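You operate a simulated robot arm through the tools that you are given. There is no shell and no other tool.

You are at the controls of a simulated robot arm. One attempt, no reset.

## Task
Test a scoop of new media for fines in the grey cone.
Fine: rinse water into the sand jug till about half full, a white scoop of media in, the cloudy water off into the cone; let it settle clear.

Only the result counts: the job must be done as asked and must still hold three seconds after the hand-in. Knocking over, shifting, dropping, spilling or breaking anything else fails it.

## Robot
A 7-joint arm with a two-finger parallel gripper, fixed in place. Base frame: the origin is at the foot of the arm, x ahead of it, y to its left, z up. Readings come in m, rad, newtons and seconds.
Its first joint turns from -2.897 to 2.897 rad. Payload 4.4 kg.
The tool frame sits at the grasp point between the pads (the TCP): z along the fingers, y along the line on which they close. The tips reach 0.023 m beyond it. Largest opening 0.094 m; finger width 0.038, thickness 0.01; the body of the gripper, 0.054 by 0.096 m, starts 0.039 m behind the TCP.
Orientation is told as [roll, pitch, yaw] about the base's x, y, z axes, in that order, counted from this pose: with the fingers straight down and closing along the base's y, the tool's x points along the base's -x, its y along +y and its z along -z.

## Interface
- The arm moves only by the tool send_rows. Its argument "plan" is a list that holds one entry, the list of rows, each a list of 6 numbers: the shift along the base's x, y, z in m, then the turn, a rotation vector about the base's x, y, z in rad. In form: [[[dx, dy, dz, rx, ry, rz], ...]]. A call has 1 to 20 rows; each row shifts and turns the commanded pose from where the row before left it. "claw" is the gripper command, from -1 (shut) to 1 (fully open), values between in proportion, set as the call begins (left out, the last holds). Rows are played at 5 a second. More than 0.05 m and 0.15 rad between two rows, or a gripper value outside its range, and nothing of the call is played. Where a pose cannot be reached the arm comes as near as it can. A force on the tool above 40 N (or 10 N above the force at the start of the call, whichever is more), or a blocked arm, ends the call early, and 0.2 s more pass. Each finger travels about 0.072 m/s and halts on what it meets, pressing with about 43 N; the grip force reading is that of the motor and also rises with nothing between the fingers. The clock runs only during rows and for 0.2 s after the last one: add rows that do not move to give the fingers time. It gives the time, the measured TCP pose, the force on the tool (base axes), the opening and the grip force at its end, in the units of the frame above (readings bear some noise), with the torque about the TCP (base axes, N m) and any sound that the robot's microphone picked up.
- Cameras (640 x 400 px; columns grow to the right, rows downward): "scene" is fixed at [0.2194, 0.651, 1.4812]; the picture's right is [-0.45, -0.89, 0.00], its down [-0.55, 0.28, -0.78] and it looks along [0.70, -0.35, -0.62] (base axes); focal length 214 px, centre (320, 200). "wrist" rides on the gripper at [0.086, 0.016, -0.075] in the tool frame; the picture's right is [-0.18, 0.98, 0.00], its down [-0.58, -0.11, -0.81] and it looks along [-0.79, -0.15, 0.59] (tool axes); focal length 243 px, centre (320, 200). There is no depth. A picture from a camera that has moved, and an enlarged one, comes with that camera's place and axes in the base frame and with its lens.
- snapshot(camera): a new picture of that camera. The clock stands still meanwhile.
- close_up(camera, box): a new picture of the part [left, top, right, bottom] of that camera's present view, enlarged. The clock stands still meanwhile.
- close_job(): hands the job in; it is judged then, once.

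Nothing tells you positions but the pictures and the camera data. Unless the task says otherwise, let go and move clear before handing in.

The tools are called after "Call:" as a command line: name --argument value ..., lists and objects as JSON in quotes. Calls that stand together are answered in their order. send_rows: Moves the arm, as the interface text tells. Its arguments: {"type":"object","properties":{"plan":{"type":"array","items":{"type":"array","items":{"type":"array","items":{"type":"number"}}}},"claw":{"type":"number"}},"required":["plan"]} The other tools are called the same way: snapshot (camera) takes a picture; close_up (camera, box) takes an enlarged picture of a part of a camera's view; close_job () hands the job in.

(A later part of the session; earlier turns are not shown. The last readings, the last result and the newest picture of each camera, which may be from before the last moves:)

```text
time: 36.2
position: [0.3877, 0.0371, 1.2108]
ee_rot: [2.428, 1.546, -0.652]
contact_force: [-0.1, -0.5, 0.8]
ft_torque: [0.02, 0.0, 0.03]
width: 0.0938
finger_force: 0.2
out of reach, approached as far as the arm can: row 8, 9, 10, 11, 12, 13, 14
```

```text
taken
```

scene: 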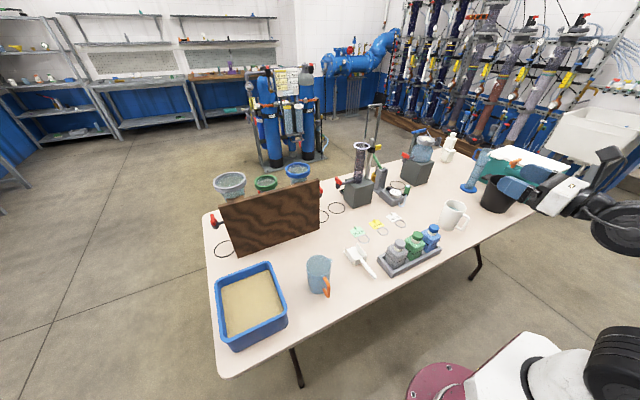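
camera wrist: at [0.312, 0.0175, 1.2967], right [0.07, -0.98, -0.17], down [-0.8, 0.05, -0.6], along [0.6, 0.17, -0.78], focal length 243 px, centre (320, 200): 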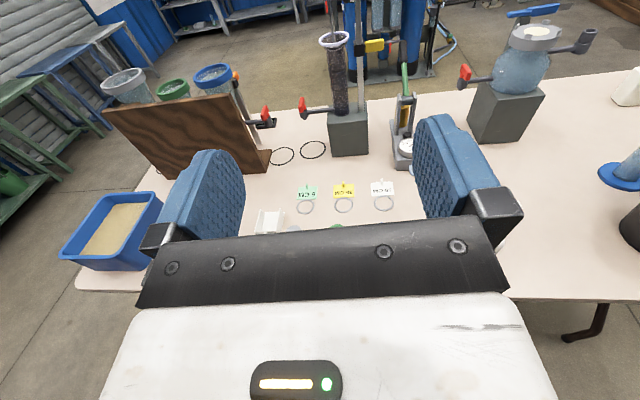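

The arm ran out because the wrist came too close to its own base axis. I'll keep x larger and approach the white jug's handle from above instead.

Call:
send_rows --plan '[[[0.04, -0.02, 0, 0, 0, 0], [0.04, -0.02, 0, 0, 0, 0], [0.03, -0.03, 0, 0, 0, 0], [0.01, -0.045, 0, 0, 0, 0], [0.0, -0.045, 0, 0, 0, 0], [0, -0.045, 0, 0, 0, 0], [0, -0.045, 0, 0, 0, 0], [0, -0.03, 0, 0, 0, 0], [0, 0, 0, 0, 0, 0]]]'

Call:
snapshot --camera "wrist"

Call:
snapshot --camera "scene"

```text
time: 38.2
position: [0.4886, -0.1228, 1.2103]
ee_rot: [0.542, 1.519, -2.572]
contact_force: [0.1, -0.2, 0.4]
ft_torque: [0.02, 0.03, 0.02]
width: 0.0941
finger_force: 0.0
out of reach, approached as far as the arm can: row 1, 2, 3, 4, 5, 6
```

```text
taken
camera wrist: at [0.4179, -0.1381, 1.302], right [0.02, -0.99, -0.16], down [-0.83, 0.07, -0.55], along [0.55, 0.14, -0.82], focal length 243 px, centre (320, 200)
```

wrist: 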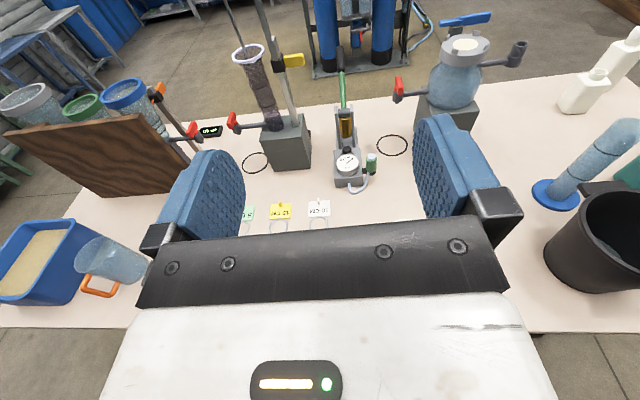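

```text
taken
```

scene: 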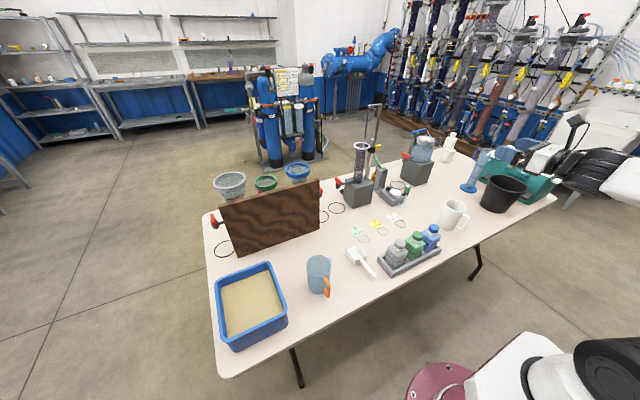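

It tracks again from here. I'll continue right to line up with the white jug's handle and start descending.

Call:
send_rows --plan '[[[0.005, -0.03, 0, 0, 0, 0], [0.005, -0.03, 0, 0, 0, 0], [0.005, -0.03, 0, 0, 0, 0], [0.005, -0.025, 0, 0, 0, 0], [0, 0, -0.04, 0, 0, 0], [0, 0, -0.04, 0, 0, 0], [0, 0, -0.04, 0, 0, 0], [0, 0, -0.04, 0, 0, 0], [0, 0, -0.04, 0, 0, 0], [0, 0, 0, 0, 0, 0]]]'

Call:
snapshot --camera "wrist"

Call:
snapshot --camera "scene"

```text
time: 40.6
position: [0.5242, -0.206, 1.0509]
ee_rot: [1.543, 1.508, -1.502]
contact_force: [-0.5, -1.3, -0.3]
ft_torque: [0.02, -0.01, 0.0]
width: 0.0939
finger_force: 0.0
stopped in row 10: the arm was blocked; the commanded pose is now the measured one
```

```text
taken
camera wrist: at [0.4512, -0.2218, 1.1407], right [0.1, -0.99, -0.12], down [-0.81, -0.01, -0.59], along [0.58, 0.15, -0.8], focal length 243 px, centre (320, 200)
```

wrist: 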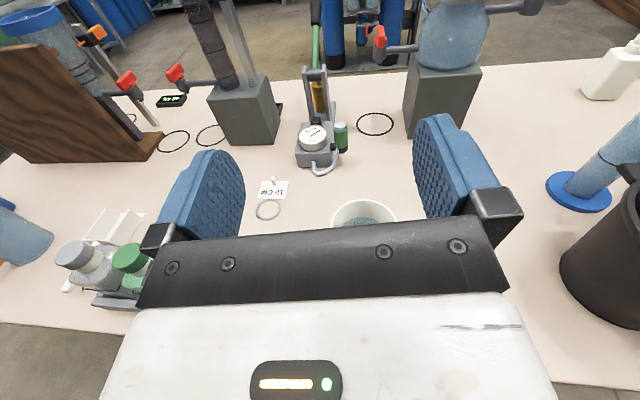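

```text
taken
```

scene: 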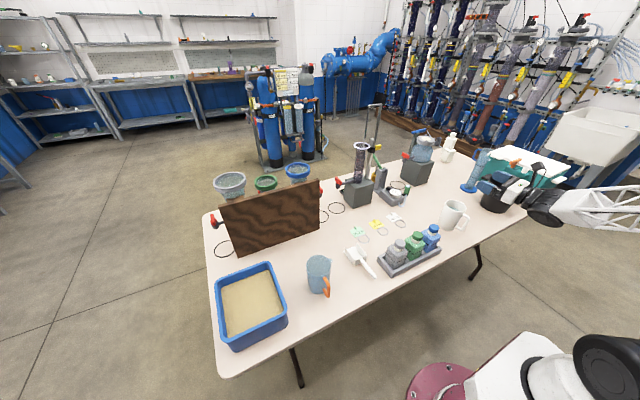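

The arm stopped again without tool force, on this right side, at (0.52, -0.21, 1.05). I'll look at its overall posture to understand why.

Call:
close_up --camera "scene" --box '[400, 140, 640, 400]'

```text
1.54 times, centred on (520, 270) of scene
camera zoom: at [0.2194, 0.651, 1.4812], right [-0.45, -0.89, 0.0], down [-0.55, 0.28, -0.78], along [0.7, -0.35, -0.62], focal length 330 px, centre (12, 92)
```

zoom: 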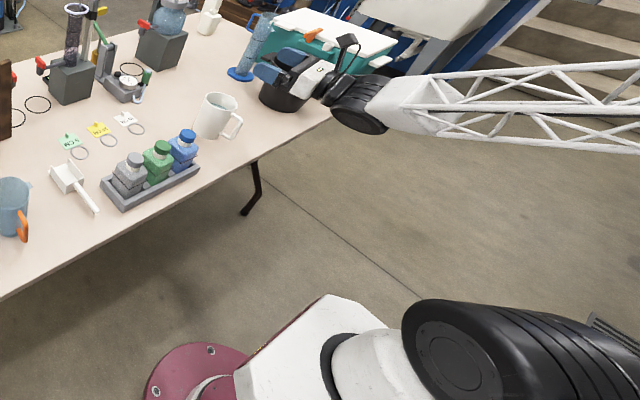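

The elbow is folded out to the right, so a horizontal tool is awkward there. For the white jug I'll use a tool-down grip on its handle, which suits this near location. First I'll go back to the left and up, undoing the roll.

Call:
send_rows --plan '[[[0, 0.03, 0.03, 0.0, 0, 0], [0, 0.03, 0.03, 0.0, 0, 0], [0, 0.03, 0.03, 0.0, 0, 0], [0, 0.03, 0.03, 0.0, 0, 0], [0, 0.03, 0.03, 0.0, 0, 0], [0, 0.04, 0.0, 0.0, 0, 0], [0, 0.04, 0.0, 0.0, 0, 0], [0, 0.04, 0.0, 0.0, 0, 0], [0, 0.04, 0.0, 0.0, 0, 0], [0, 0.04, 0.0, 0.0, 0, 0], [0, 0.04, 0.0, 0.0, 0, 0], [0, 0.04, 0.0, 0.0, 0, 0], [0, 0.04, 0.0, 0.0, 0, 0], [0, 0, 0, 0, 0, 0]]]'

Call:
snapshot --camera "scene"

```text
time: 43.6
position: [0.5878, 0.1034, 1.2076]
ee_rot: [0.941, 1.522, -2.001]
contact_force: [-0.2, -0.1, -0.4]
ft_torque: [0.01, -0.02, 0.01]
width: 0.0942
finger_force: 0.0
out of reach, approached as far as the arm can: row 8, 9, 10, 11, 12, 13
```

```text
taken
```

scene: 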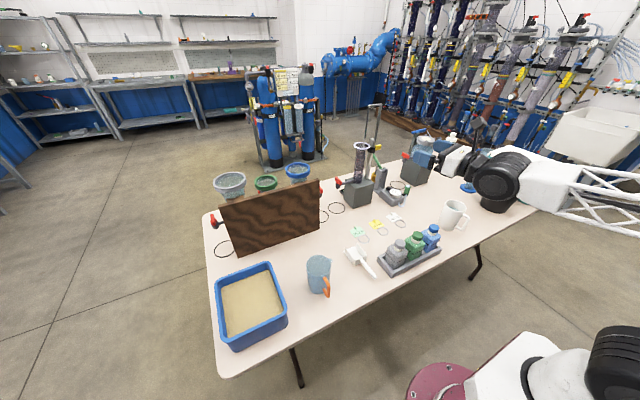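

I'll pitch the tool back down from here, which brings the wrist to a more natural posture.

Call:
send_rows --plan '[[[0, 0, 0.0, 0, 0.14, 0], [0, 0, 0.0, 0, 0.14, 0], [0, 0, 0.0, 0, 0.14, 0], [0, 0, 0.0, 0, 0.14, 0], [0, 0, 0.0, 0, 0.14, 0], [0, 0, 0.0, 0, 0.14, 0], [0, 0, 0.0, 0, 0.14, 0], [0, 0, 0.0, 0, 0.14, 0], [0, 0, 0.0, 0, 0.14, 0], [0, 0, 0.0, 0, 0.14, 0], [0, 0, 0.0, 0, 0.12, 0], [0, 0, 0, 0, 0, 0]]]'

Call:
snapshot --camera "scene"

Call:
snapshot --camera "wrist"

```text
time: 46.2
position: [0.5862, 0.1308, 1.2201]
ee_rot: [-0.256, 0.63, -3.082]
contact_force: [-0.3, 0.2, 0.0]
ft_torque: [0.02, 0.01, -0.02]
width: 0.0941
finger_force: 0.1
out of reach, approached as far as the arm can: row 1, 4, 5, 6, 7, 8, 9
```

```text
taken
```

scene: 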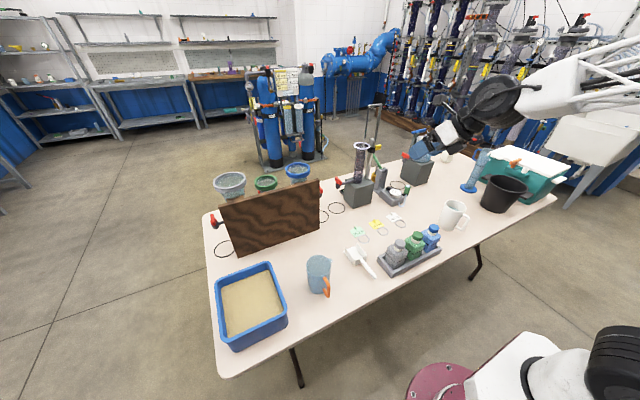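

```text
taken
camera wrist: at [0.6178, 0.098, 1.3279], right [0.05, -0.95, -0.31], down [-0.94, -0.15, 0.31], along [-0.34, 0.27, -0.9], focal length 243 px, centre (320, 200)
```

wrist: 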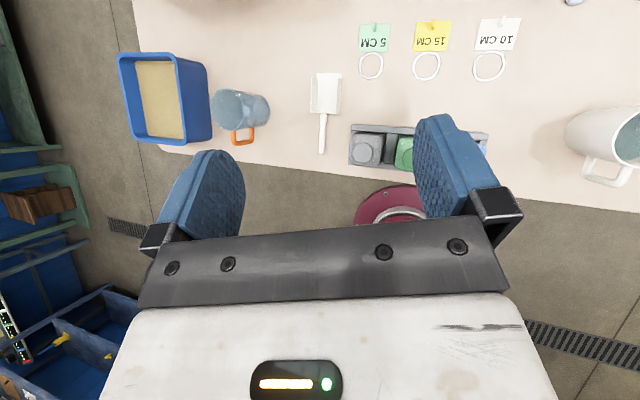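

I've learned that turning the tool the other way round meets a joint limit here. Going back to yaw 0 and gripping the handles with the tool tilted 45° forward should stay well inside the limits and still reach the cone.

Call:
send_rows --plan '[[[0, 0, 0, 0, 0, -0.14], [0, 0, 0, 0, 0, -0.14], [0, 0, 0, 0, 0, -0.14], [0, 0, 0, 0, 0, -0.14], [0, 0, 0, 0, 0, -0.14], [0, 0, 0, 0, 0, -0.14], [0, 0, 0, 0, 0, -0.14], [0, 0, 0, 0, 0, -0.14], [0, 0, 0, 0, 0, -0.14], [0, 0, 0, 0, 0, -0.14], [0, 0, 0, 0, 0, -0.14], [0, 0, 0, 0, 0, -0.14], [0, 0, 0, 0, 0, 0]]]'

Call:
send_rows --plan '[[[-0.01, 0, 0, 0, 0, -0.14], [-0.01, 0, 0, 0, 0, -0.14], [-0.01, 0, 0, 0, 0, -0.14], [-0.01, 0, 0, 0, 0, -0.14], [-0.01, 0, 0, 0, 0, -0.14], [-0.01, 0, 0, 0, 0, -0.14], [-0.01, 0, 0, 0, 0, -0.14], [-0.01, 0, 0, 0, 0, -0.14], [0, 0, 0, 0, 0, -0.14], [0, 0, 0, 0, 0, -0.14], [0, 0, 0, 0, 0, -0.12], [0, 0, 0, 0, 0, 0]]]'

Call:
snapshot --camera "scene"

```text
time: 49.0
position: [0.5857, 0.1292, 1.221]
ee_rot: [-0.255, 0.631, 3.131]
contact_force: [-0.4, 0.2, -1.0]
ft_torque: [0.0, -0.01, -0.01]
width: 0.094
finger_force: 0.1
out of reach, approached as far as the arm can: row 1, 2, 3, 4, 5, 6, 7, 8, 9, 10, 11, 12
```

```text
time: 51.6
position: [0.5861, 0.1303, 1.2216]
ee_rot: [-0.258, 0.63, 3.131]
contact_force: [0.4, -0.4, -0.5]
ft_torque: [0.0, 0.01, 0.0]
width: 0.0938
finger_force: 0.1
out of reach, approached as far as the arm can: row 1, 2, 3, 4, 5, 6, 7, 8, 9, 10, 11
```

```text
taken
```

scene: 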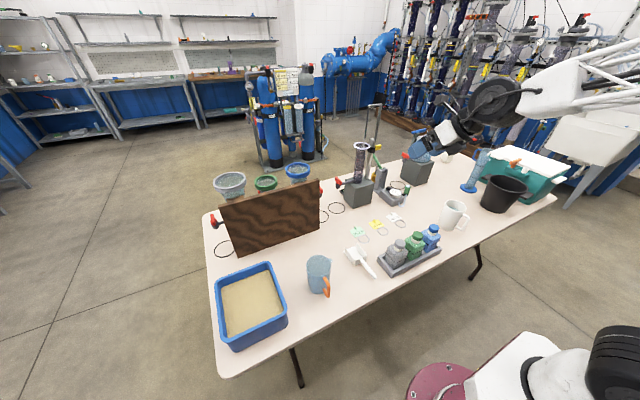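

The arm seems stuck against limits in this posture. I'll pitch the tool back up the way it came, then undo the roll.

Call:
send_rows --plan '[[[0, 0, 0, 0, -0.14, 0], [0, 0, 0, 0, -0.14, 0], [0, 0, 0, 0, -0.14, 0], [0, 0, 0, 0, -0.14, 0], [0, 0, 0, 0, -0.14, 0], [0, 0, 0, 0, 0, 0]]]'

Call:
send_rows --plan '[[[0, 0, 0, 0, 0, 0.14], [0, 0, 0, 0, 0, 0.14], [0, 0, 0, 0, 0, 0.14], [0, 0, 0, 0, 0, 0]]]'

```text
time: 53.2
position: [0.6511, 0.1448, 1.0098]
ee_rot: [-0.132, 0.992, -3.033]
contact_force: [0.1, -0.1, 1.9]
ft_torque: [-0.03, 0.07, -0.01]
width: 0.0941
finger_force: 0.0
stopped in row 6: the arm was blocked; the commanded pose is now the measured one
```

```text
time: 54.2
position: [0.6522, 0.145, 1.0093]
ee_rot: [-0.131, 0.994, -2.612]
contact_force: [0.4, 0.5, -0.4]
ft_torque: [-0.01, -0.03, -0.02]
width: 0.0944
finger_force: 0.1
```

The pose jumped lower, to z≈1.01. I'll check that nothing was touched before doing anything else.

Call:
snapshot --camera "scene"

Call:
snapshot --camera "wrist"

```text
taken
```

scene: 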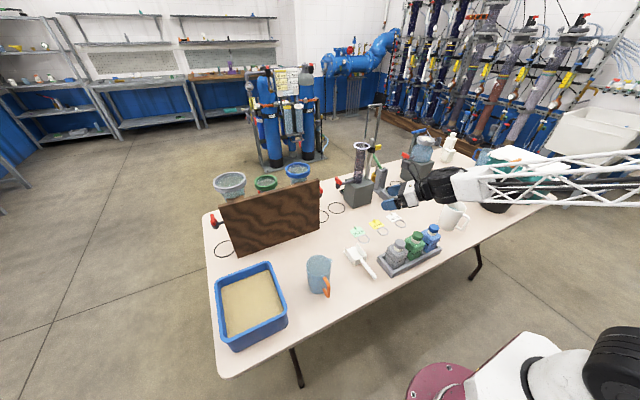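

```text
taken
camera wrist: at [0.6541, 0.1168, 1.1227], right [0.5, -0.84, -0.22], down [-0.86, -0.5, -0.04], along [-0.08, 0.22, -0.97], focal length 243 px, centre (320, 200)
```

wrist: 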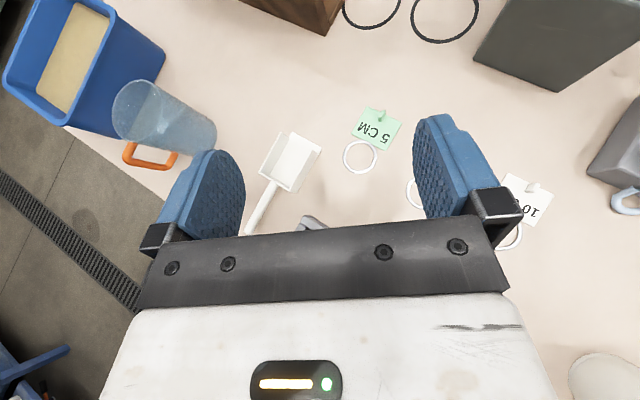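

Nothing was disturbed. I'll raise the tool straight up in small steps, with the yaw turning the way that responded.

Call:
send_rows --plan '[[[0, 0, 0.03, 0, 0, 0], [0, 0, 0.03, 0, 0, 0], [0, 0, 0.03, 0, 0, 0], [0, 0, 0.03, 0, 0, 0], [0, 0, 0.03, 0, 0, 0], [0, 0, 0.03, 0, 0, 0], [0, 0, 0, 0, 0, 0]]]'

Call:
send_rows --plan '[[[0, 0, 0, 0, 0, 0.14], [0, 0, 0, 0, 0, 0.14], [0, 0, 0, 0, 0, 0.14], [0, 0, 0, 0, 0, 0.14], [0, 0, 0, 0, 0, 0.14], [0, 0, 0, 0, 0, 0]]]'

Call:
snapshot --camera "scene"

```text
time: 55.8
position: [0.6528, 0.1468, 1.1913]
ee_rot: [-0.13, 0.994, -2.613]
contact_force: [0.0, 0.4, -1.0]
ft_torque: [0.0, 0.01, 0.01]
width: 0.0939
finger_force: 0.1
```

```text
time: 57.2
position: [0.6513, 0.1434, 1.1903]
ee_rot: [-0.132, 0.996, -1.913]
contact_force: [0.1, 0.4, -0.5]
ft_torque: [0.02, 0.02, 0.01]
width: 0.0941
finger_force: 0.0
```

```text
taken
```

scene: 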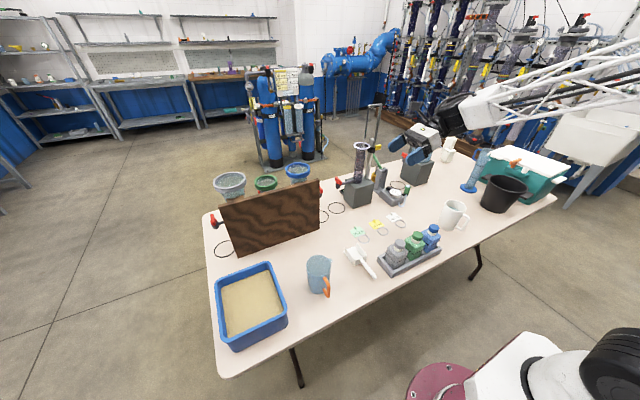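

Control is normal again. Now I'll bring the tool back to straight down, then turn yaw to zero.

Call:
send_rows --plan '[[[0, 0, 0, -0.132, 0.047, 0], [0, 0, 0, -0.132, 0.047, 0], [0, 0, 0, -0.132, 0.047, 0], [0, 0, 0, -0.132, 0.047, 0], [0, 0, 0, -0.132, 0.047, 0], [0, 0, 0, -0.132, 0.047, 0], [0, 0, 0, -0.132, 0.047, 0], [0, 0, 0, 0, 0, 0]]]'

Call:
send_rows --plan '[[[0, 0, 0, 0, 0, 0.14], [0, 0, 0, 0, 0, 0.14], [0, 0, 0, 0, 0, 0.14], [0, 0, 0, 0, 0, 0.14], [0, 0, 0, 0, 0, 0.14], [0, 0, 0, 0, 0, 0.14], [0, 0, 0, 0, 0, 0.14], [0, 0, 0, 0, 0, 0]]]'

```text
time: 59.0
position: [0.6516, 0.1448, 1.1904]
ee_rot: [-0.13, 0.246, -1.915]
contact_force: [0.1, -0.5, 0.5]
ft_torque: [0.02, 0.01, 0.01]
width: 0.0941
finger_force: 0.0
out of reach, approached as far as the arm can: row 6, 7
```

```text
time: 60.8
position: [0.6409, 0.1663, 1.1396]
ee_rot: [-0.096, 0.322, -1.027]
contact_force: [-0.4, 0.0, 0.5]
ft_torque: [-0.02, -0.02, 0.0]
width: 0.094
finger_force: 0.0
out of reach, approached as far as the arm can: row 4, 5, 6, 7
```

The wrist is on the other side of its range. I'll move toward the left, where the posture was free earlier, keeping the orientation, and then retry the straight-down pose.

Call:
send_rows --plan '[[[-0.02, 0.03, 0.02, 0, 0, 0], [-0.02, 0.03, 0.02, 0, 0, 0], [-0.02, 0.03, 0.02, 0, 0, 0], [-0.02, 0.03, 0.02, 0, 0, 0], [-0.02, 0.03, 0.02, 0, 0, 0], [-0.02, 0.03, 0.02, 0, 0, 0], [-0.02, 0.03, 0.02, 0, 0, 0], [-0.02, 0.03, 0.02, 0, 0, 0], [0, 0, 0, 0, 0, 0]]]'

Call:
snapshot --camera "scene"

```text
time: 62.8
position: [0.4807, 0.4087, 1.3002]
ee_rot: [-0.095, 0.322, -1.031]
contact_force: [1.1, 0.2, -0.7]
ft_torque: [0.0, 0.01, -0.01]
width: 0.0937
finger_force: 0.0
```

```text
taken
```

scene: 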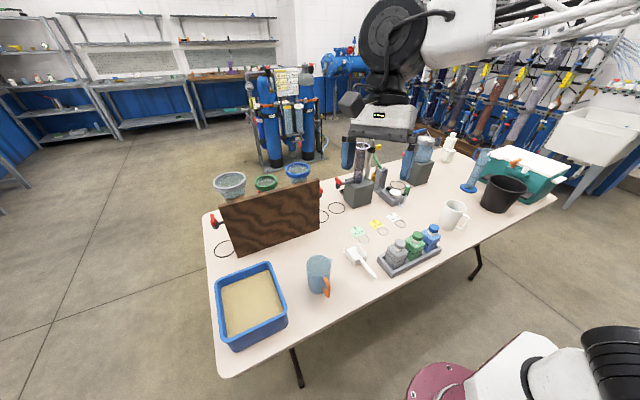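

Tracking is clean here. I'll level the tool and turn yaw to zero in this free area.

Call:
send_rows --plan '[[[0, 0, 0, -0.092, -0.055, 0], [0, 0, 0, -0.092, -0.055, 0], [0, 0, 0, -0.092, -0.055, 0], [0, 0, 0, 0.049, -0.081, 0], [0, 0, 0, 0, 0, 0]]]'

Call:
send_rows --plan '[[[0, 0, 0, 0, 0, 0.13], [0, 0, 0, 0, 0, 0.13], [0, 0, 0, 0, 0, 0.13], [0, 0, 0, 0, 0, 0.13], [0, 0, 0, 0, 0, 0.13], [0, 0, 0, 0, 0, 0.13], [0, 0, 0, 0, 0, 0.13], [0, 0, 0, 0, 0, 0.12], [0, 0, 0, 0, 0, 0]]]'

Call:
snapshot --camera "scene"

```text
time: 64.0
position: [0.4814, 0.4072, 1.2994]
ee_rot: [0.003, 0.269, -1.004]
contact_force: [0.0, 0.3, 0.7]
ft_torque: [-0.02, -0.03, -0.01]
width: 0.0939
finger_force: 0.0
out of reach, approached as far as the arm can: row 1, 2, 3
```

```text
time: 66.0
position: [0.4701, 0.4199, 1.2956]
ee_rot: [0.075, 0.346, -0.037]
contact_force: [-0.6, -1.4, 0.3]
ft_torque: [-0.03, -0.04, 0.03]
width: 0.0943
finger_force: 0.0
out of reach, approached as far as the arm can: row 4, 6, 7, 8
```

```text
taken
```

scene: 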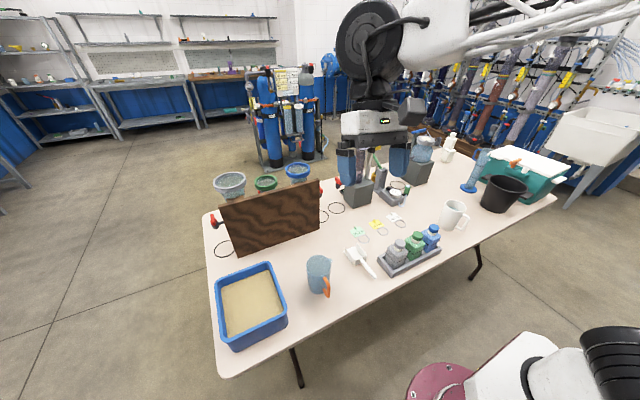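

The wrist seems folded to its limit with the arm this high. Lowering the tool should open it up, so I'll descend over the clear area and then retry levelling.

Call:
send_rows --plan '[[[-0.01, 0, -0.03, 0, 0, 0], [-0.01, 0, -0.03, 0, 0, 0], [-0.01, 0, -0.03, 0, 0, 0], [-0.01, 0, -0.03, 0, 0, 0], [-0.01, 0, -0.03, 0, 0, 0], [0, 0, 0, 0, 0, 0]]]'

Call:
send_rows --plan '[[[0, 0, 0, -0.02, -0.06, 0], [0, 0, 0, -0.02, -0.06, 0], [0, 0, 0, -0.02, -0.06, 0], [0, 0, 0, 0, -0.06, 0], [0, 0, 0, 0, 0, 0]]]'

Call:
snapshot --camera "scene"

```text
time: 67.4
position: [0.417, 0.4232, 1.1457]
ee_rot: [0.053, 0.334, -0.039]
contact_force: [0.5, -0.7, 0.4]
ft_torque: [0.03, -0.01, 0.02]
width: 0.0942
finger_force: 0.1
out of reach, approached as far as the arm can: row 1
```

```text
time: 68.6
position: [0.4146, 0.4263, 1.1475]
ee_rot: [0.065, 0.312, -0.04]
contact_force: [0.9, -0.3, 0.7]
ft_torque: [-0.01, -0.01, 0.01]
width: 0.0938
finger_force: 0.1
out of reach, approached as far as the arm can: row 1, 2, 3, 4
```

```text
taken
```

scene: 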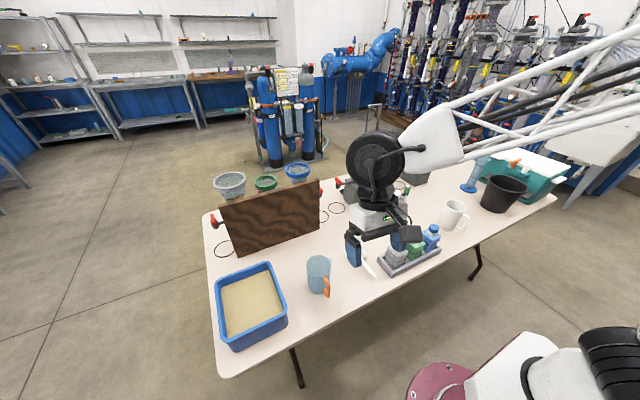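

Levelling is still refused at this spot. I'll probe which turns are free here with small rotations.

Call:
send_rows --plan '[[[0, 0, 0, -0.1, 0, 0], [0, 0, 0, -0.1, 0, 0], [0, 0, 0, -0.1, 0, 0], [0, 0, 0, 0, 0, 0]]]'

Call:
send_rows --plan '[[[0, 0, 0, 0, -0.1, 0], [0, 0, 0, 0, -0.1, 0], [0, 0, 0, 0, 0, 0]]]'

Call:
send_rows --plan '[[[0, 0, 0, 0.1, 0, 0], [0, 0, 0, 0.1, 0, 0], [0, 0, 0, 0.1, 0, 0], [0, 0, 0, 0.1, 0, 0], [0, 0, 0, 0.1, 0, 0], [0, 0, 0, 0, 0, 0]]]'

Call:
send_rows --plan '[[[0, 0, 0, 0, -0.1, 0], [0, 0, 0, 0, -0.1, 0], [0, 0, 0, 0, 0, 0]]]'

```text
time: 69.6
position: [0.4048, 0.4362, 1.142]
ee_rot: [0.011, 0.352, -0.071]
contact_force: [0.0, 0.5, -0.4]
ft_torque: [-0.04, -0.02, 0.0]
width: 0.0939
finger_force: 0.0
out of reach, approached as far as the arm can: row 1, 2, 3
```

```text
time: 70.4
position: [0.3966, 0.4427, 1.1311]
ee_rot: [0.115, 0.229, -0.064]
contact_force: [0.5, 0.6, 0.6]
ft_torque: [-0.01, -0.02, -0.01]
width: 0.0941
finger_force: 0.0
out of reach, approached as far as the arm can: row 1, 2
```

```text
time: 71.8
position: [0.3956, 0.443, 1.1316]
ee_rot: [0.631, 0.233, 0.057]
contact_force: [0.2, 0.3, 0.4]
ft_torque: [0.01, 0.01, -0.01]
width: 0.0941
finger_force: 0.1
```

```text
time: 72.6
position: [0.3944, 0.4445, 1.1324]
ee_rot: [0.616, 0.034, 0.055]
contact_force: [0.4, 0.9, 0.6]
ft_torque: [-0.03, -0.02, -0.01]
width: 0.0941
finger_force: 0.1
```

I've found the pattern: tilts toward +y are free but straight down is not, because the elbow has swung out to the right. Turning the tool past its other end of travel should swing the elbow back up. I'll first raise for safety, then spin about the tool axis.

Call:
send_rows --plan '[[[0.01, 0, 0.04, 0, 0, 0], [0.01, 0, 0.04, 0, 0, 0], [0.01, 0, 0.04, 0, 0, 0], [0.01, 0, 0.04, 0, 0, 0], [0, 0, 0, 0, -0.081, 0.114], [0, 0, 0, 0, -0.081, 0.114], [0, 0, 0, 0, -0.081, 0.114], [0, 0, 0, 0, -0.081, 0.114], [0, 0, 0, 0, -0.081, 0.114], [0, 0, 0, 0, -0.081, 0.114], [0, 0, 0, 0, -0.081, 0.114], [0, 0, 0, 0, -0.081, 0.114], [0, 0, 0, 0, -0.081, 0.114], [0, 0, 0, 0, -0.081, 0.114], [0, 0, 0, 0, 0, 0]]]'

Call:
send_rows --plan '[[[0, 0, 0, 0, -0.081, 0.114], [0, 0, 0, 0, -0.081, 0.114], [0, 0, 0, 0, -0.081, 0.114], [0, 0, 0, 0, -0.081, 0.114], [0, 0, 0, 0, -0.081, 0.114], [0, 0, 0, 0, -0.081, 0.114], [0, 0, 0, 0, -0.081, 0.114], [0, 0, 0, 0, -0.081, 0.114], [0, 0, 0, 0, 0, 0]]]'

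Call:
snapshot --camera "scene"

```text
time: 75.8
position: [0.3745, 0.5008, 1.3464]
ee_rot: [0.45, -0.337, 0.63]
contact_force: [-0.2, -1.2, 0.4]
ft_torque: [-0.03, 0.01, 0.01]
width: 0.094
finger_force: 0.1
out of reach, approached as far as the arm can: row 6, 7, 9, 10, 11, 12, 13, 14
```

```text
time: 77.8
position: [0.3362, 0.5276, 1.3585]
ee_rot: [0.388, -0.386, 0.73]
contact_force: [-0.3, 0.7, -1.1]
ft_torque: [-0.03, 0.01, -0.04]
width: 0.0939
finger_force: 0.0
out of reach, approached as far as the arm can: row 1, 2, 3, 4, 5, 6, 7, 8
```

```text
taken
```

scene: 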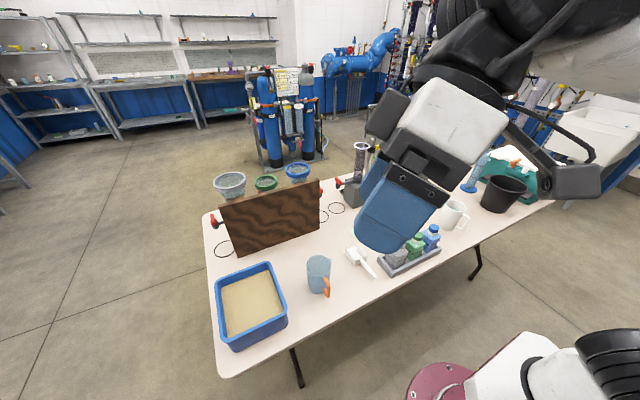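

The pose is creeping as the elbow shifts. I'll try straightening the tool here.

Call:
send_rows --plan '[[[0, 0, 0, -0.1, 0, 0], [0, 0, 0, -0.1, 0, 0], [0, 0, 0, -0.1, 0, 0], [0, 0, 0, -0.1, 0, 0], [0, 0, 0, -0.1, 0, 0], [0, 0, 0, 0, 0, 0]]]'

Call:
snapshot --camera "scene"

```text
time: 79.2
position: [0.3348, 0.5258, 1.3527]
ee_rot: [0.333, -0.26, 0.748]
contact_force: [0.3, 0.0, -0.7]
ft_torque: [-0.02, 0.02, 0.0]
width: 0.0937
finger_force: 0.0
out of reach, approached as far as the arm can: row 1, 2, 3, 4, 5
```

```text
taken
```

scene: 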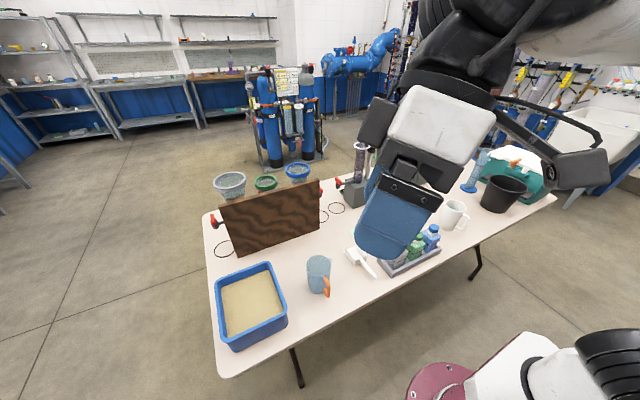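

Still constrained. I'll go back to the exact starting position and yaw, where straight-down was originally the resting pose, and level there.

Call:
send_rows --plan '[[[0.015, 0, 0.013, 0, 0, -0.14], [0.015, 0, 0.013, 0, 0, -0.14], [0.015, 0, 0.013, 0, 0, -0.14], [0.015, -0.005, 0.013, 0, 0, -0.14], [0.012, -0.008, 0.013, 0, 0, -0.14], [0, 0, 0, 0, 0, -0.05], [0, 0, 0, 0, 0, 0]]]'

Call:
send_rows --plan '[[[0, 0, 0, -0.08, 0.04, 0], [0, 0, 0, -0.08, 0.04, 0], [0, 0, 0, -0.08, 0.04, 0], [0, 0, 0, -0.08, 0.04, 0], [0, 0, 0, 0, 0.04, 0], [0, 0, 0, 0, 0.04, 0], [0, 0, 0, 0, 0, 0]]]'

Call:
snapshot --camera "scene"

```text
time: 80.8
position: [0.3667, 0.5172, 1.3624]
ee_rot: [0.362, -0.253, 0.508]
contact_force: [-0.3, -1.0, 0.2]
ft_torque: [0.01, -0.01, 0.02]
width: 0.0941
finger_force: 0.0
out of reach, approached as far as the arm can: row 1, 2, 3, 4, 5
```

```text
time: 82.4
position: [0.3764, 0.5085, 1.357]
ee_rot: [0.343, 0.01, 0.535]
contact_force: [0.0, 0.7, -0.1]
ft_torque: [0.0, -0.01, 0.0]
width: 0.0939
finger_force: 0.0
out of reach, approached as far as the arm can: row 1, 2, 3, 4
```

```text
taken
```

scene: 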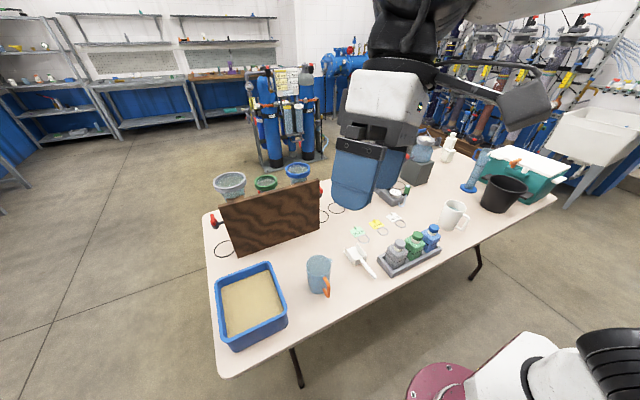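

Upward motion is limited in this posture too, so I'll go lower over the clear space in front of the table edge and test levelling there.

Call:
send_rows --plan '[[[0.01, -0.01, -0.04, 0, 0, 0], [0.01, -0.01, -0.04, 0, 0, 0], [0.01, -0.01, -0.04, 0, 0, 0], [0.01, -0.01, -0.04, 0, 0, 0], [0, -0.01, -0.04, 0, 0, 0], [0, -0.01, -0.04, 0, 0, 0], [0, -0.01, -0.04, 0, 0, 0], [0, -0.01, -0.04, 0, 0, 0], [0, -0.01, -0.03, 0, 0, 0], [0, 0, 0, 0, 0, 0]]]'

Call:
send_rows --plan '[[[0, 0, 0, 0, 0, -0.1], [0, 0, 0, 0, 0, -0.1], [0, 0, 0, 0, 0, -0.1], [0, 0, 0, 0, 0, -0.1], [0, 0, 0, 0, 0, -0.1], [0, 0, 0, -0.08, 0, 0], [0, 0, 0, -0.08, 0, 0], [0, 0, 0, -0.08, 0, 0], [0, 0, 0, -0.08, 0, 0], [0, 0, 0, 0, 0, 0]]]'

Call:
snapshot --camera "scene"

```text
time: 84.6
position: [0.3896, 0.4402, 1.0182]
ee_rot: [0.334, 0.011, 0.521]
contact_force: [0.0, 0.2, 1.1]
ft_torque: [0.0, -0.01, 0.01]
width: 0.0942
finger_force: 0.0
out of reach, approached as far as the arm can: row 8, 9
```

```text
time: 86.8
position: [0.3928, 0.4419, 1.0186]
ee_rot: [0.264, 0.014, 0.032]
contact_force: [1.1, 0.0, -0.2]
ft_torque: [0.02, 0.02, 0.0]
width: 0.0941
finger_force: 0.0
out of reach, approached as far as the arm can: row 7, 8, 9
```

```text
taken
```

scene: 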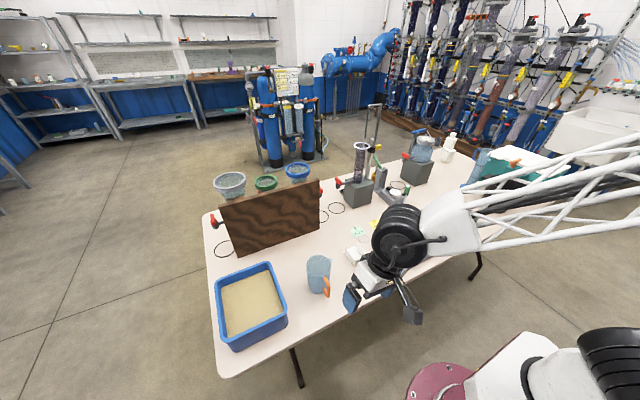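

I believe the wrist joint is bent past straight, on its "wrong" side, which explains the limited tilt. The remedy is to tip the tool through straight along the forearm, sweep it half a turn round the forearm direction, and bring it down on the other side. I'll do this high up in free space, in stages.

Call:
send_rows --plan '[[[0.01, 0, 0.04, 0, 0, 0], [0.01, 0, 0.04, 0, 0, 0], [0.01, 0, 0.04, 0, 0, 0], [0, 0, 0.03, 0, 0, 0], [0, 0, 0, 0.121, 0.07, 0], [0, 0, 0, 0.121, 0.07, 0], [0, 0, 0, 0.121, 0.07, 0], [0, 0, 0, 0.121, 0.07, 0], [0, 0, 0, 0.121, 0.07, 0], [0, 0, 0, 0, 0, 0]]]'

Call:
send_rows --plan '[[[0, 0, 0, 0.121, 0.07, 0], [0, 0, 0, 0.121, 0.07, 0], [0, 0, 0, 0.121, 0.07, 0], [0, 0, 0, 0.121, 0.07, 0], [0, 0, 0, 0, 0, 0]]]'

Call:
snapshot --camera "scene"

```text
time: 89.2
position: [0.437, 0.4525, 1.0806]
ee_rot: [0.859, 0.409, 0.126]
contact_force: [0.6, 0.7, 0.3]
ft_torque: [-0.05, -0.02, -0.01]
width: 0.0938
finger_force: 0.0
out of reach, approached as far as the arm can: row 3, 4, 8
stopped in row 10: the arm was blocked; the commanded pose is now the measured one
```

```text
time: 90.4
position: [0.4374, 0.4541, 1.1028]
ee_rot: [1.463, 0.57, 0.413]
contact_force: [-0.1, 0.3, 0.2]
ft_torque: [0.0, 0.01, 0.01]
width: 0.094
finger_force: 0.1
out of reach, approached as far as the arm can: row 4
```

```text
taken
```

scene: 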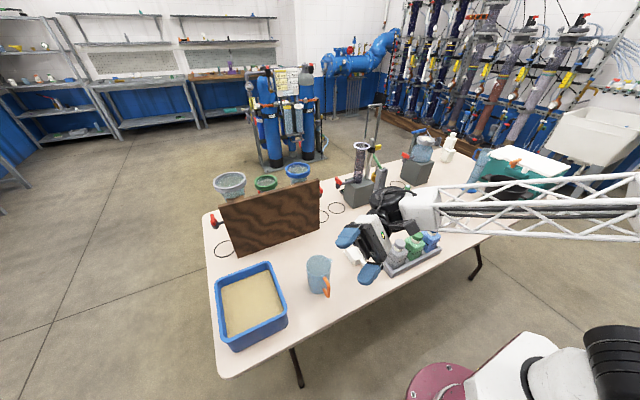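

I'll look closely at the wrist to see how it's bent.

Call:
close_up --camera "scene" --box '[310, 150, 510, 300]'

```text
2.67 times, centred on (410, 225) of scene
camera zoom: at [0.2194, 0.651, 1.4812], right [-0.45, -0.89, 0.0], down [-0.55, 0.28, -0.78], along [0.7, -0.35, -0.62], focal length 572 px, centre (80, 133)
```

zoom: 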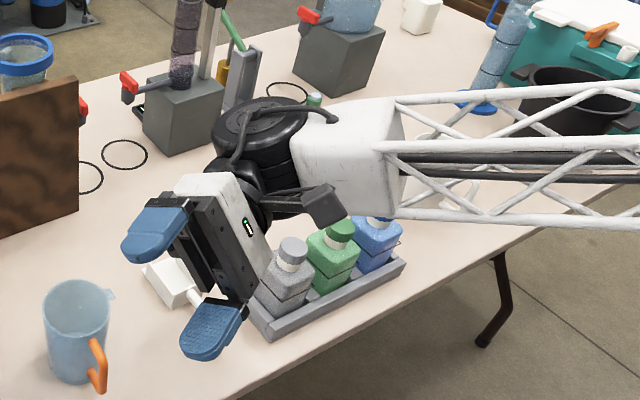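

The wheel joint's hub side confirms it: the wrist is bent the wrong way round relative to the forearm, which points at about azimuth 49°. I'll dip the tool slightly to match the forearm slope, then sweep it through the forearm direction toward +x.

Call:
send_rows --plan '[[[0, 0, 0, -0.09, -0.045, 0], [0, 0, 0, -0.045, -0.022, 0], [0, 0, 0, 0, 0, -0.12], [0, 0, 0, 0, 0, -0.12], [0, 0, 0, 0, 0, -0.12], [0, 0, 0, 0, 0, -0.12], [0, 0, 0, 0, 0, 0]]]'

Call:
close_up --camera "scene" --box '[310, 150, 510, 300]'

```text
time: 92.0
position: [0.4361, 0.4536, 1.1028]
ee_rot: [1.295, 0.536, -0.157]
contact_force: [0.8, -0.8, 1.3]
ft_torque: [-0.04, -0.01, 0.04]
width: 0.0941
finger_force: 0.0
```

```text
2.67 times, centred on (410, 225) of scene
camera zoom: at [0.2194, 0.651, 1.4812], right [-0.45, -0.89, 0.0], down [-0.55, 0.28, -0.78], along [0.7, -0.35, -0.62], focal length 572 px, centre (80, 133)
```

zoom: 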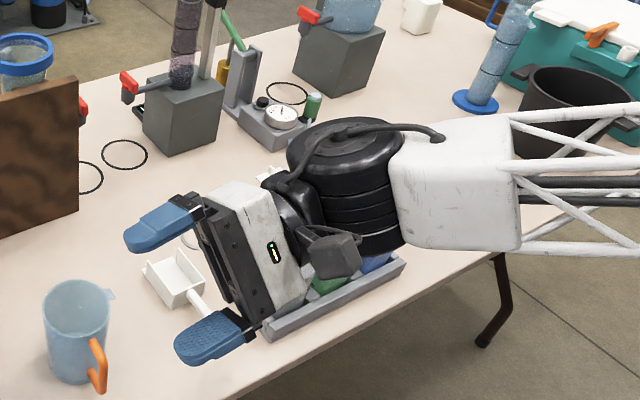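

That's working. I'll continue the sweep.

Call:
send_rows --plan '[[[0, 0, 0, 0, 0, -0.1], [0, 0, 0, 0, 0, -0.1], [0, 0, 0, 0, 0, -0.1], [0, 0, 0, 0, 0, -0.1], [0, 0, 0, 0, 0, -0.1], [0, 0, 0, 0, 0, 0]]]'

Call:
close_up --camera "scene" --box '[310, 150, 510, 300]'

```text
time: 93.4
position: [0.4367, 0.4525, 1.1027]
ee_rot: [1.296, 0.539, -0.655]
contact_force: [-0.4, 0.0, 0.6]
ft_torque: [0.0, 0.0, 0.03]
width: 0.094
finger_force: 0.1
```

```text
2.67 times, centred on (410, 225) of scene
camera zoom: at [0.2194, 0.651, 1.4812], right [-0.45, -0.89, 0.0], down [-0.55, 0.28, -0.78], along [0.7, -0.35, -0.62], focal length 572 px, centre (80, 133)
```

zoom: 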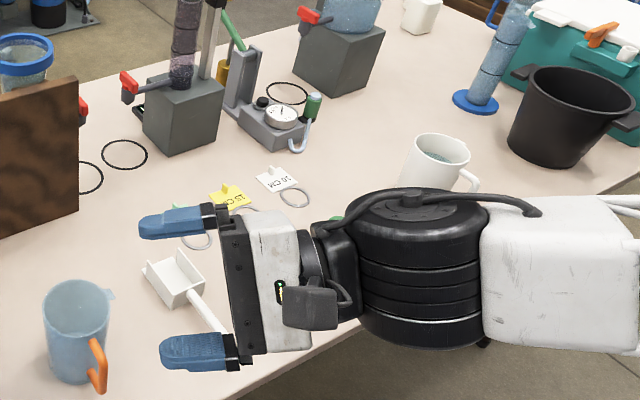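

The wrist is nearly straight now. I'll carry on through to the other side.

Call:
send_rows --plan '[[[0, 0, 0, 0, 0, -0.1], [0, 0, 0, 0, 0, -0.1], [0, 0, 0, 0, 0, -0.1], [0, 0, 0, 0, 0, -0.1], [0, 0, 0, 0, 0, -0.1], [0, 0, 0, 0, 0, 0]]]'

Call:
snapshot --camera "scene"

```text
time: 94.8
position: [0.439, 0.4265, 1.136]
ee_rot: [1.259, 0.535, -1.132]
contact_force: [-0.3, -0.3, -0.3]
ft_torque: [-0.05, 0.01, -0.02]
width: 0.0941
finger_force: 0.0
out of reach, approached as far as the arm can: row 1, 2, 3
```

```text
taken
```

scene: 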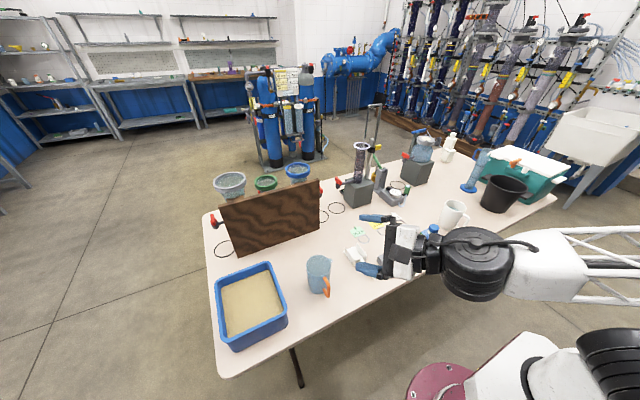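

It has passed through. I'll carry on to a tool pointing along +x.

Call:
send_rows --plan '[[[0, 0, 0, 0, 0, -0.1], [0, 0, 0, 0, 0, -0.1], [0, 0, 0, 0, 0, -0.1], [0, 0, 0, 0, 0, -0.1], [0, 0, 0, 0, 0, -0.1], [0, 0, 0, 0, 0, 0]]]'

Call:
snapshot --camera "scene"

Call:
snapshot --camera "wrist"

```text
time: 96.2
position: [0.4391, 0.428, 1.1344]
ee_rot: [1.258, 0.534, -1.633]
contact_force: [-0.6, -1.1, 0.3]
ft_torque: [-0.08, 0.0, 0.0]
width: 0.0938
finger_force: 0.0
```

```text
taken
```

scene: 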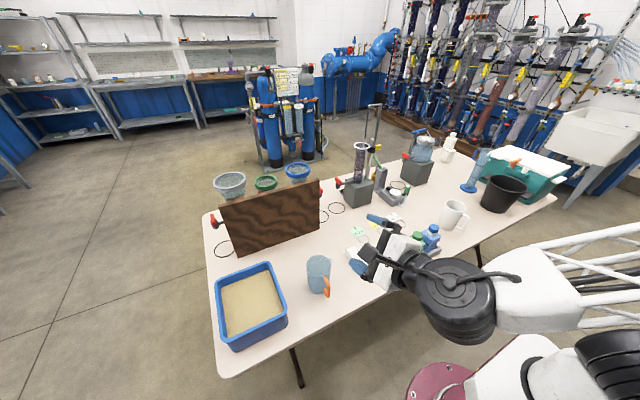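

```text
taken
camera wrist: at [0.376, 0.4877, 1.2134], right [0.26, -0.65, 0.71], down [-0.84, -0.52, -0.17], along [0.48, -0.55, -0.68], focal length 243 px, centre (320, 200)
```

wrist: 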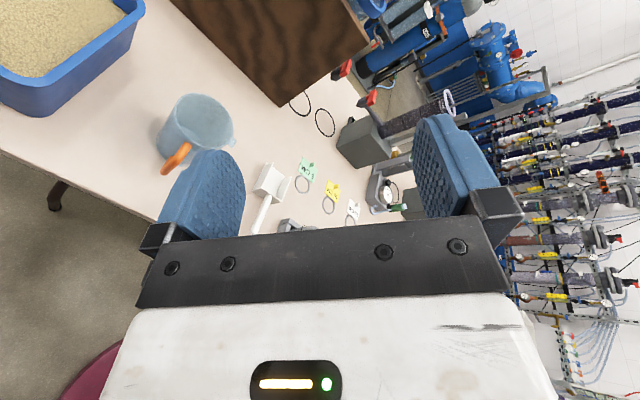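

The wrist is now bent the proper way. Next I'll spin the tool about its own axis to restore the orientation, then pitch it down.

Call:
send_rows --plan '[[[0, 0, 0.01, -0.134, -0.014, 0.036], [0, 0, 0.01, -0.134, -0.014, 0.036], [0, 0, 0.01, -0.134, -0.014, 0.036], [0, 0, 0.01, -0.134, -0.014, 0.036], [0, 0, 0.01, -0.134, -0.014, 0.036], [0, 0, 0.01, -0.134, -0.014, 0.036], [0, 0, 0, -0.134, -0.014, 0.036], [0, 0, 0, -0.134, -0.014, 0.036], [0, 0, 0, -0.134, -0.014, 0.036], [0, 0, 0, -0.134, -0.014, 0.036], [0, 0, 0, -0.134, -0.014, 0.036], [0, 0, 0, -0.134, -0.014, 0.036], [0, 0, 0, -0.134, -0.014, 0.036], [0, 0, 0, -0.134, -0.014, 0.036], [0, 0, 0, -0.134, -0.014, 0.036], [0, 0, 0, 0, 0, 0]]]'

Call:
snapshot --camera "scene"

```text
time: 99.6
position: [0.447, 0.4361, 1.0499]
ee_rot: [1.171, -0.864, -1.161]
contact_force: [-0.3, -0.1, -1.3]
ft_torque: [0.0, 0.01, 0.0]
width: 0.0941
finger_force: 0.1
out of reach, approached as far as the arm can: row 8, 9, 10, 11, 12, 13, 14, 15
```

```text
taken
```

scene: 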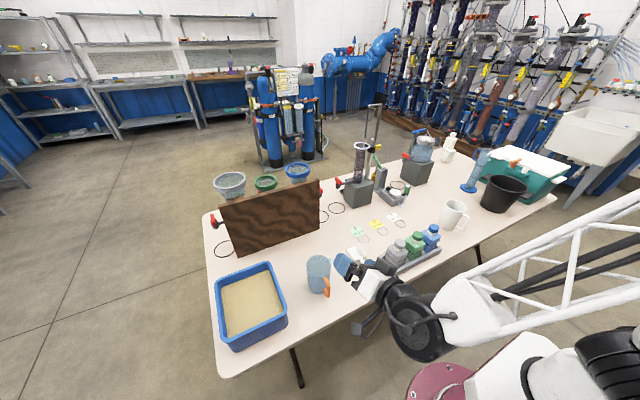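

The tool spin hits its end in that direction, but the opposite direction has plenty of room and leads to the camera-on-top orientation near mid-range. That suits pouring, so I'll spin that way while raising.

Call:
send_rows --plan '[[[0, 0, 0.02, 0.134, 0.013, -0.035], [0, 0, 0.02, 0.134, 0.013, -0.035], [0, 0, 0.02, 0.134, 0.013, -0.035], [0, 0, 0.02, 0.134, 0.013, -0.035], [0, 0, 0.02, 0.134, 0.013, -0.035], [0, 0, 0, 0.134, 0.013, -0.035], [0, 0, 0, 0.134, 0.013, -0.035], [0, 0, 0, 0.134, 0.013, -0.035], [0, 0, 0, 0.134, 0.013, -0.035], [0, 0, 0, 0.134, 0.013, -0.035], [0, 0, 0, 0.134, 0.013, -0.035], [0, 0, 0, 0.134, 0.013, -0.035], [0, 0, 0, 0.134, 0.013, -0.035], [0, 0, 0, 0.134, 0.013, -0.035], [0, 0, 0, 0.134, 0.013, -0.035], [0, 0, 0, 0.134, 0.013, -0.035], [0, 0, 0, 0.134, 0.013, -0.035], [0, 0, 0, 0.134, 0.013, -0.035], [0, 0, 0, 0, 0, 0]]]'

Call:
snapshot --camera "scene"

Call:
snapshot --camera "wrist"

```text
time: 103.6
position: [0.4474, 0.4358, 1.1483]
ee_rot: [-0.112, 1.318, 3.121]
contact_force: [-1.0, 0.2, 0.9]
ft_torque: [0.0, 0.0, 0.08]
width: 0.0942
finger_force: 0.1
```

```text
taken
```

scene: 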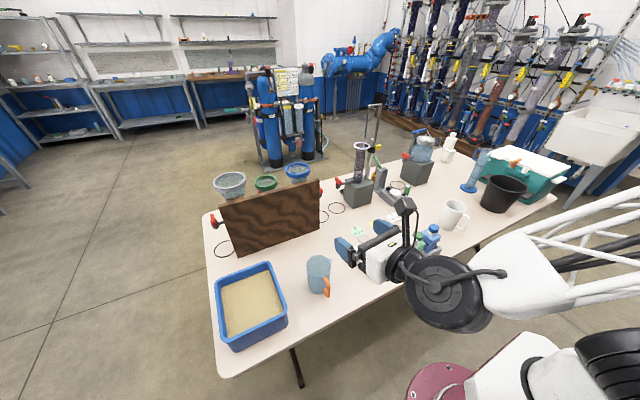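

```text
taken
camera wrist: at [0.3982, 0.414, 1.2514], right [0.04, -0.98, -0.21], down [-0.93, 0.04, -0.36], along [0.36, 0.21, -0.91], focal length 243 px, centre (320, 200)
```

wrist: 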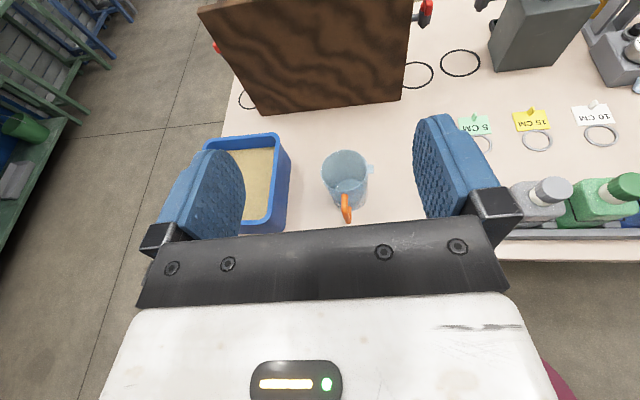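

This is clean: the camera is on top and the jug shows between the fingers. Now I'll pitch to 45° forward-down, level the jaw line, and move toward the white jug in small checked stages.

Call:
send_rows --plan '[[[0, 0, 0.01, -0.02, 0.13, 0], [0, 0, 0.01, -0.02, 0.13, 0], [0, 0, 0.01, -0.02, 0.13, 0], [0, 0, 0.01, -0.02, 0.13, 0], [0.01, -0.03, 0, 0, 0.013, 0], [0.01, -0.04, 0, 0, 0, 0], [0.01, -0.04, 0, 0, 0, 0], [0.01, -0.04, 0, 0, 0, 0], [0.01, -0.04, 0, 0, 0, 0], [0, -0.04, 0, 0, 0, 0], [0, 0, 0, 0, 0, 0]]]'

Call:
snapshot --camera "scene"

```text
time: 106.0
position: [0.4998, 0.2057, 1.1878]
ee_rot: [0.01, 0.782, -3.048]
contact_force: [-0.3, 0.0, 0.3]
ft_torque: [0.01, -0.03, -0.02]
width: 0.0939
finger_force: 0.1
```

```text
taken
```

scene: 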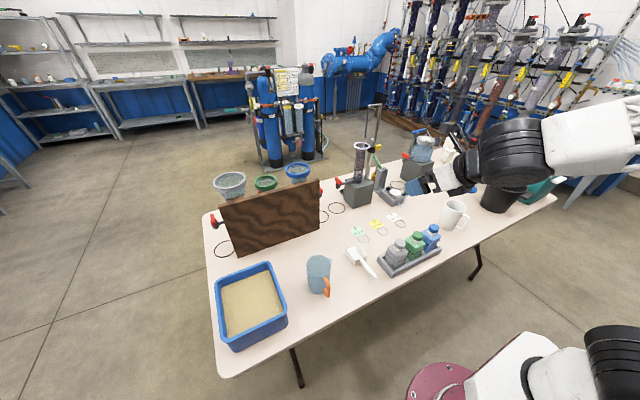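

Perfect tracking. On toward the white jug.

Call:
send_rows --plan '[[[0, -0.04, 0, 0, 0, 0], [0, -0.04, 0, 0, 0, 0], [0, -0.04, 0, 0, 0, 0], [0, -0.04, 0, 0, 0, 0], [0, -0.04, 0, 0, 0, 0], [0, 0, 0, 0, 0, 0]]]'

Call:
snapshot --camera "scene"

Call:
snapshot --camera "wrist"

```text
time: 107.4
position: [0.4967, 0.0501, 1.1888]
ee_rot: [0.018, 0.783, -3.051]
contact_force: [0.1, -0.4, -0.1]
ft_torque: [0.03, -0.02, 0.03]
width: 0.0939
finger_force: 0.1
out of reach, approached as far as the arm can: row 4, 5
```

```text
taken
```

scene: 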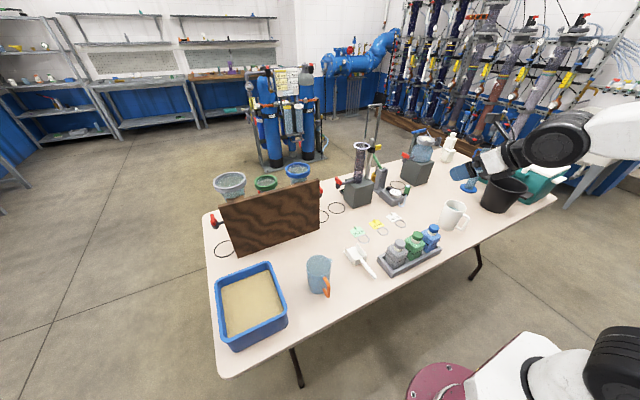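

```text
taken
camera wrist: at [0.5059, 0.0362, 1.3038], right [-0.05, -0.99, -0.12], down [-0.99, 0.03, 0.16], along [-0.16, 0.12, -0.98], focal length 243 px, centre (320, 200)
```

wrist: 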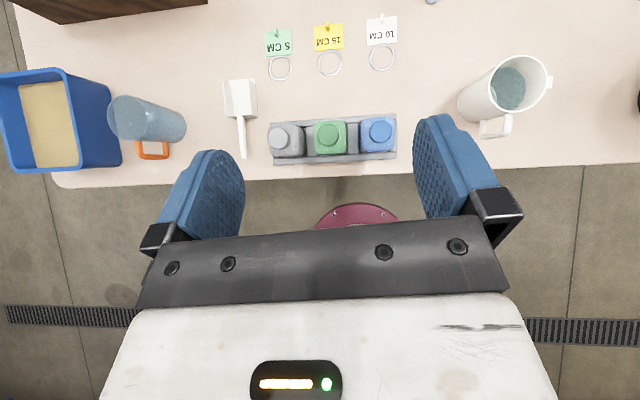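

Near y≈0.05 it stops tracking again. I'll probe here which turn is limiting: first yaw one way, then continuing right.

Call:
send_rows --plan '[[[0, 0, 0, 0, 0, -0.1], [0, 0, 0, 0, 0, -0.1], [0, 0, 0, 0, 0, -0.1], [0, -0.03, 0, 0, 0, 0], [0, -0.03, 0, 0, 0, 0], [0, 0, 0, 0, 0, 0]]]'

Call:
snapshot --camera "scene"

```text
time: 108.8
position: [0.497, -0.0114, 1.1901]
ee_rot: [0.013, 0.783, 2.934]
contact_force: [0.8, -0.2, 0.3]
ft_torque: [-0.05, -0.01, 0.0]
width: 0.094
finger_force: 0.0
```

```text
taken
```

scene: 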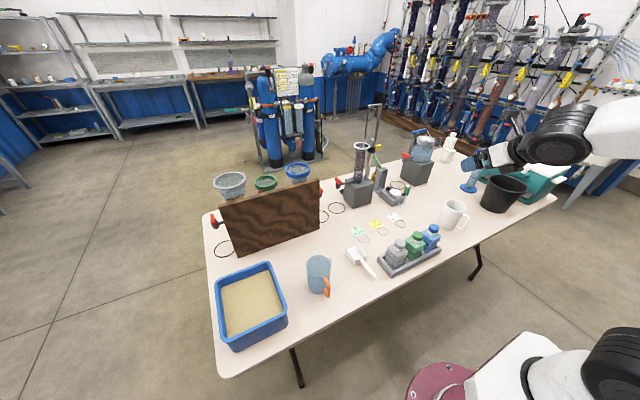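

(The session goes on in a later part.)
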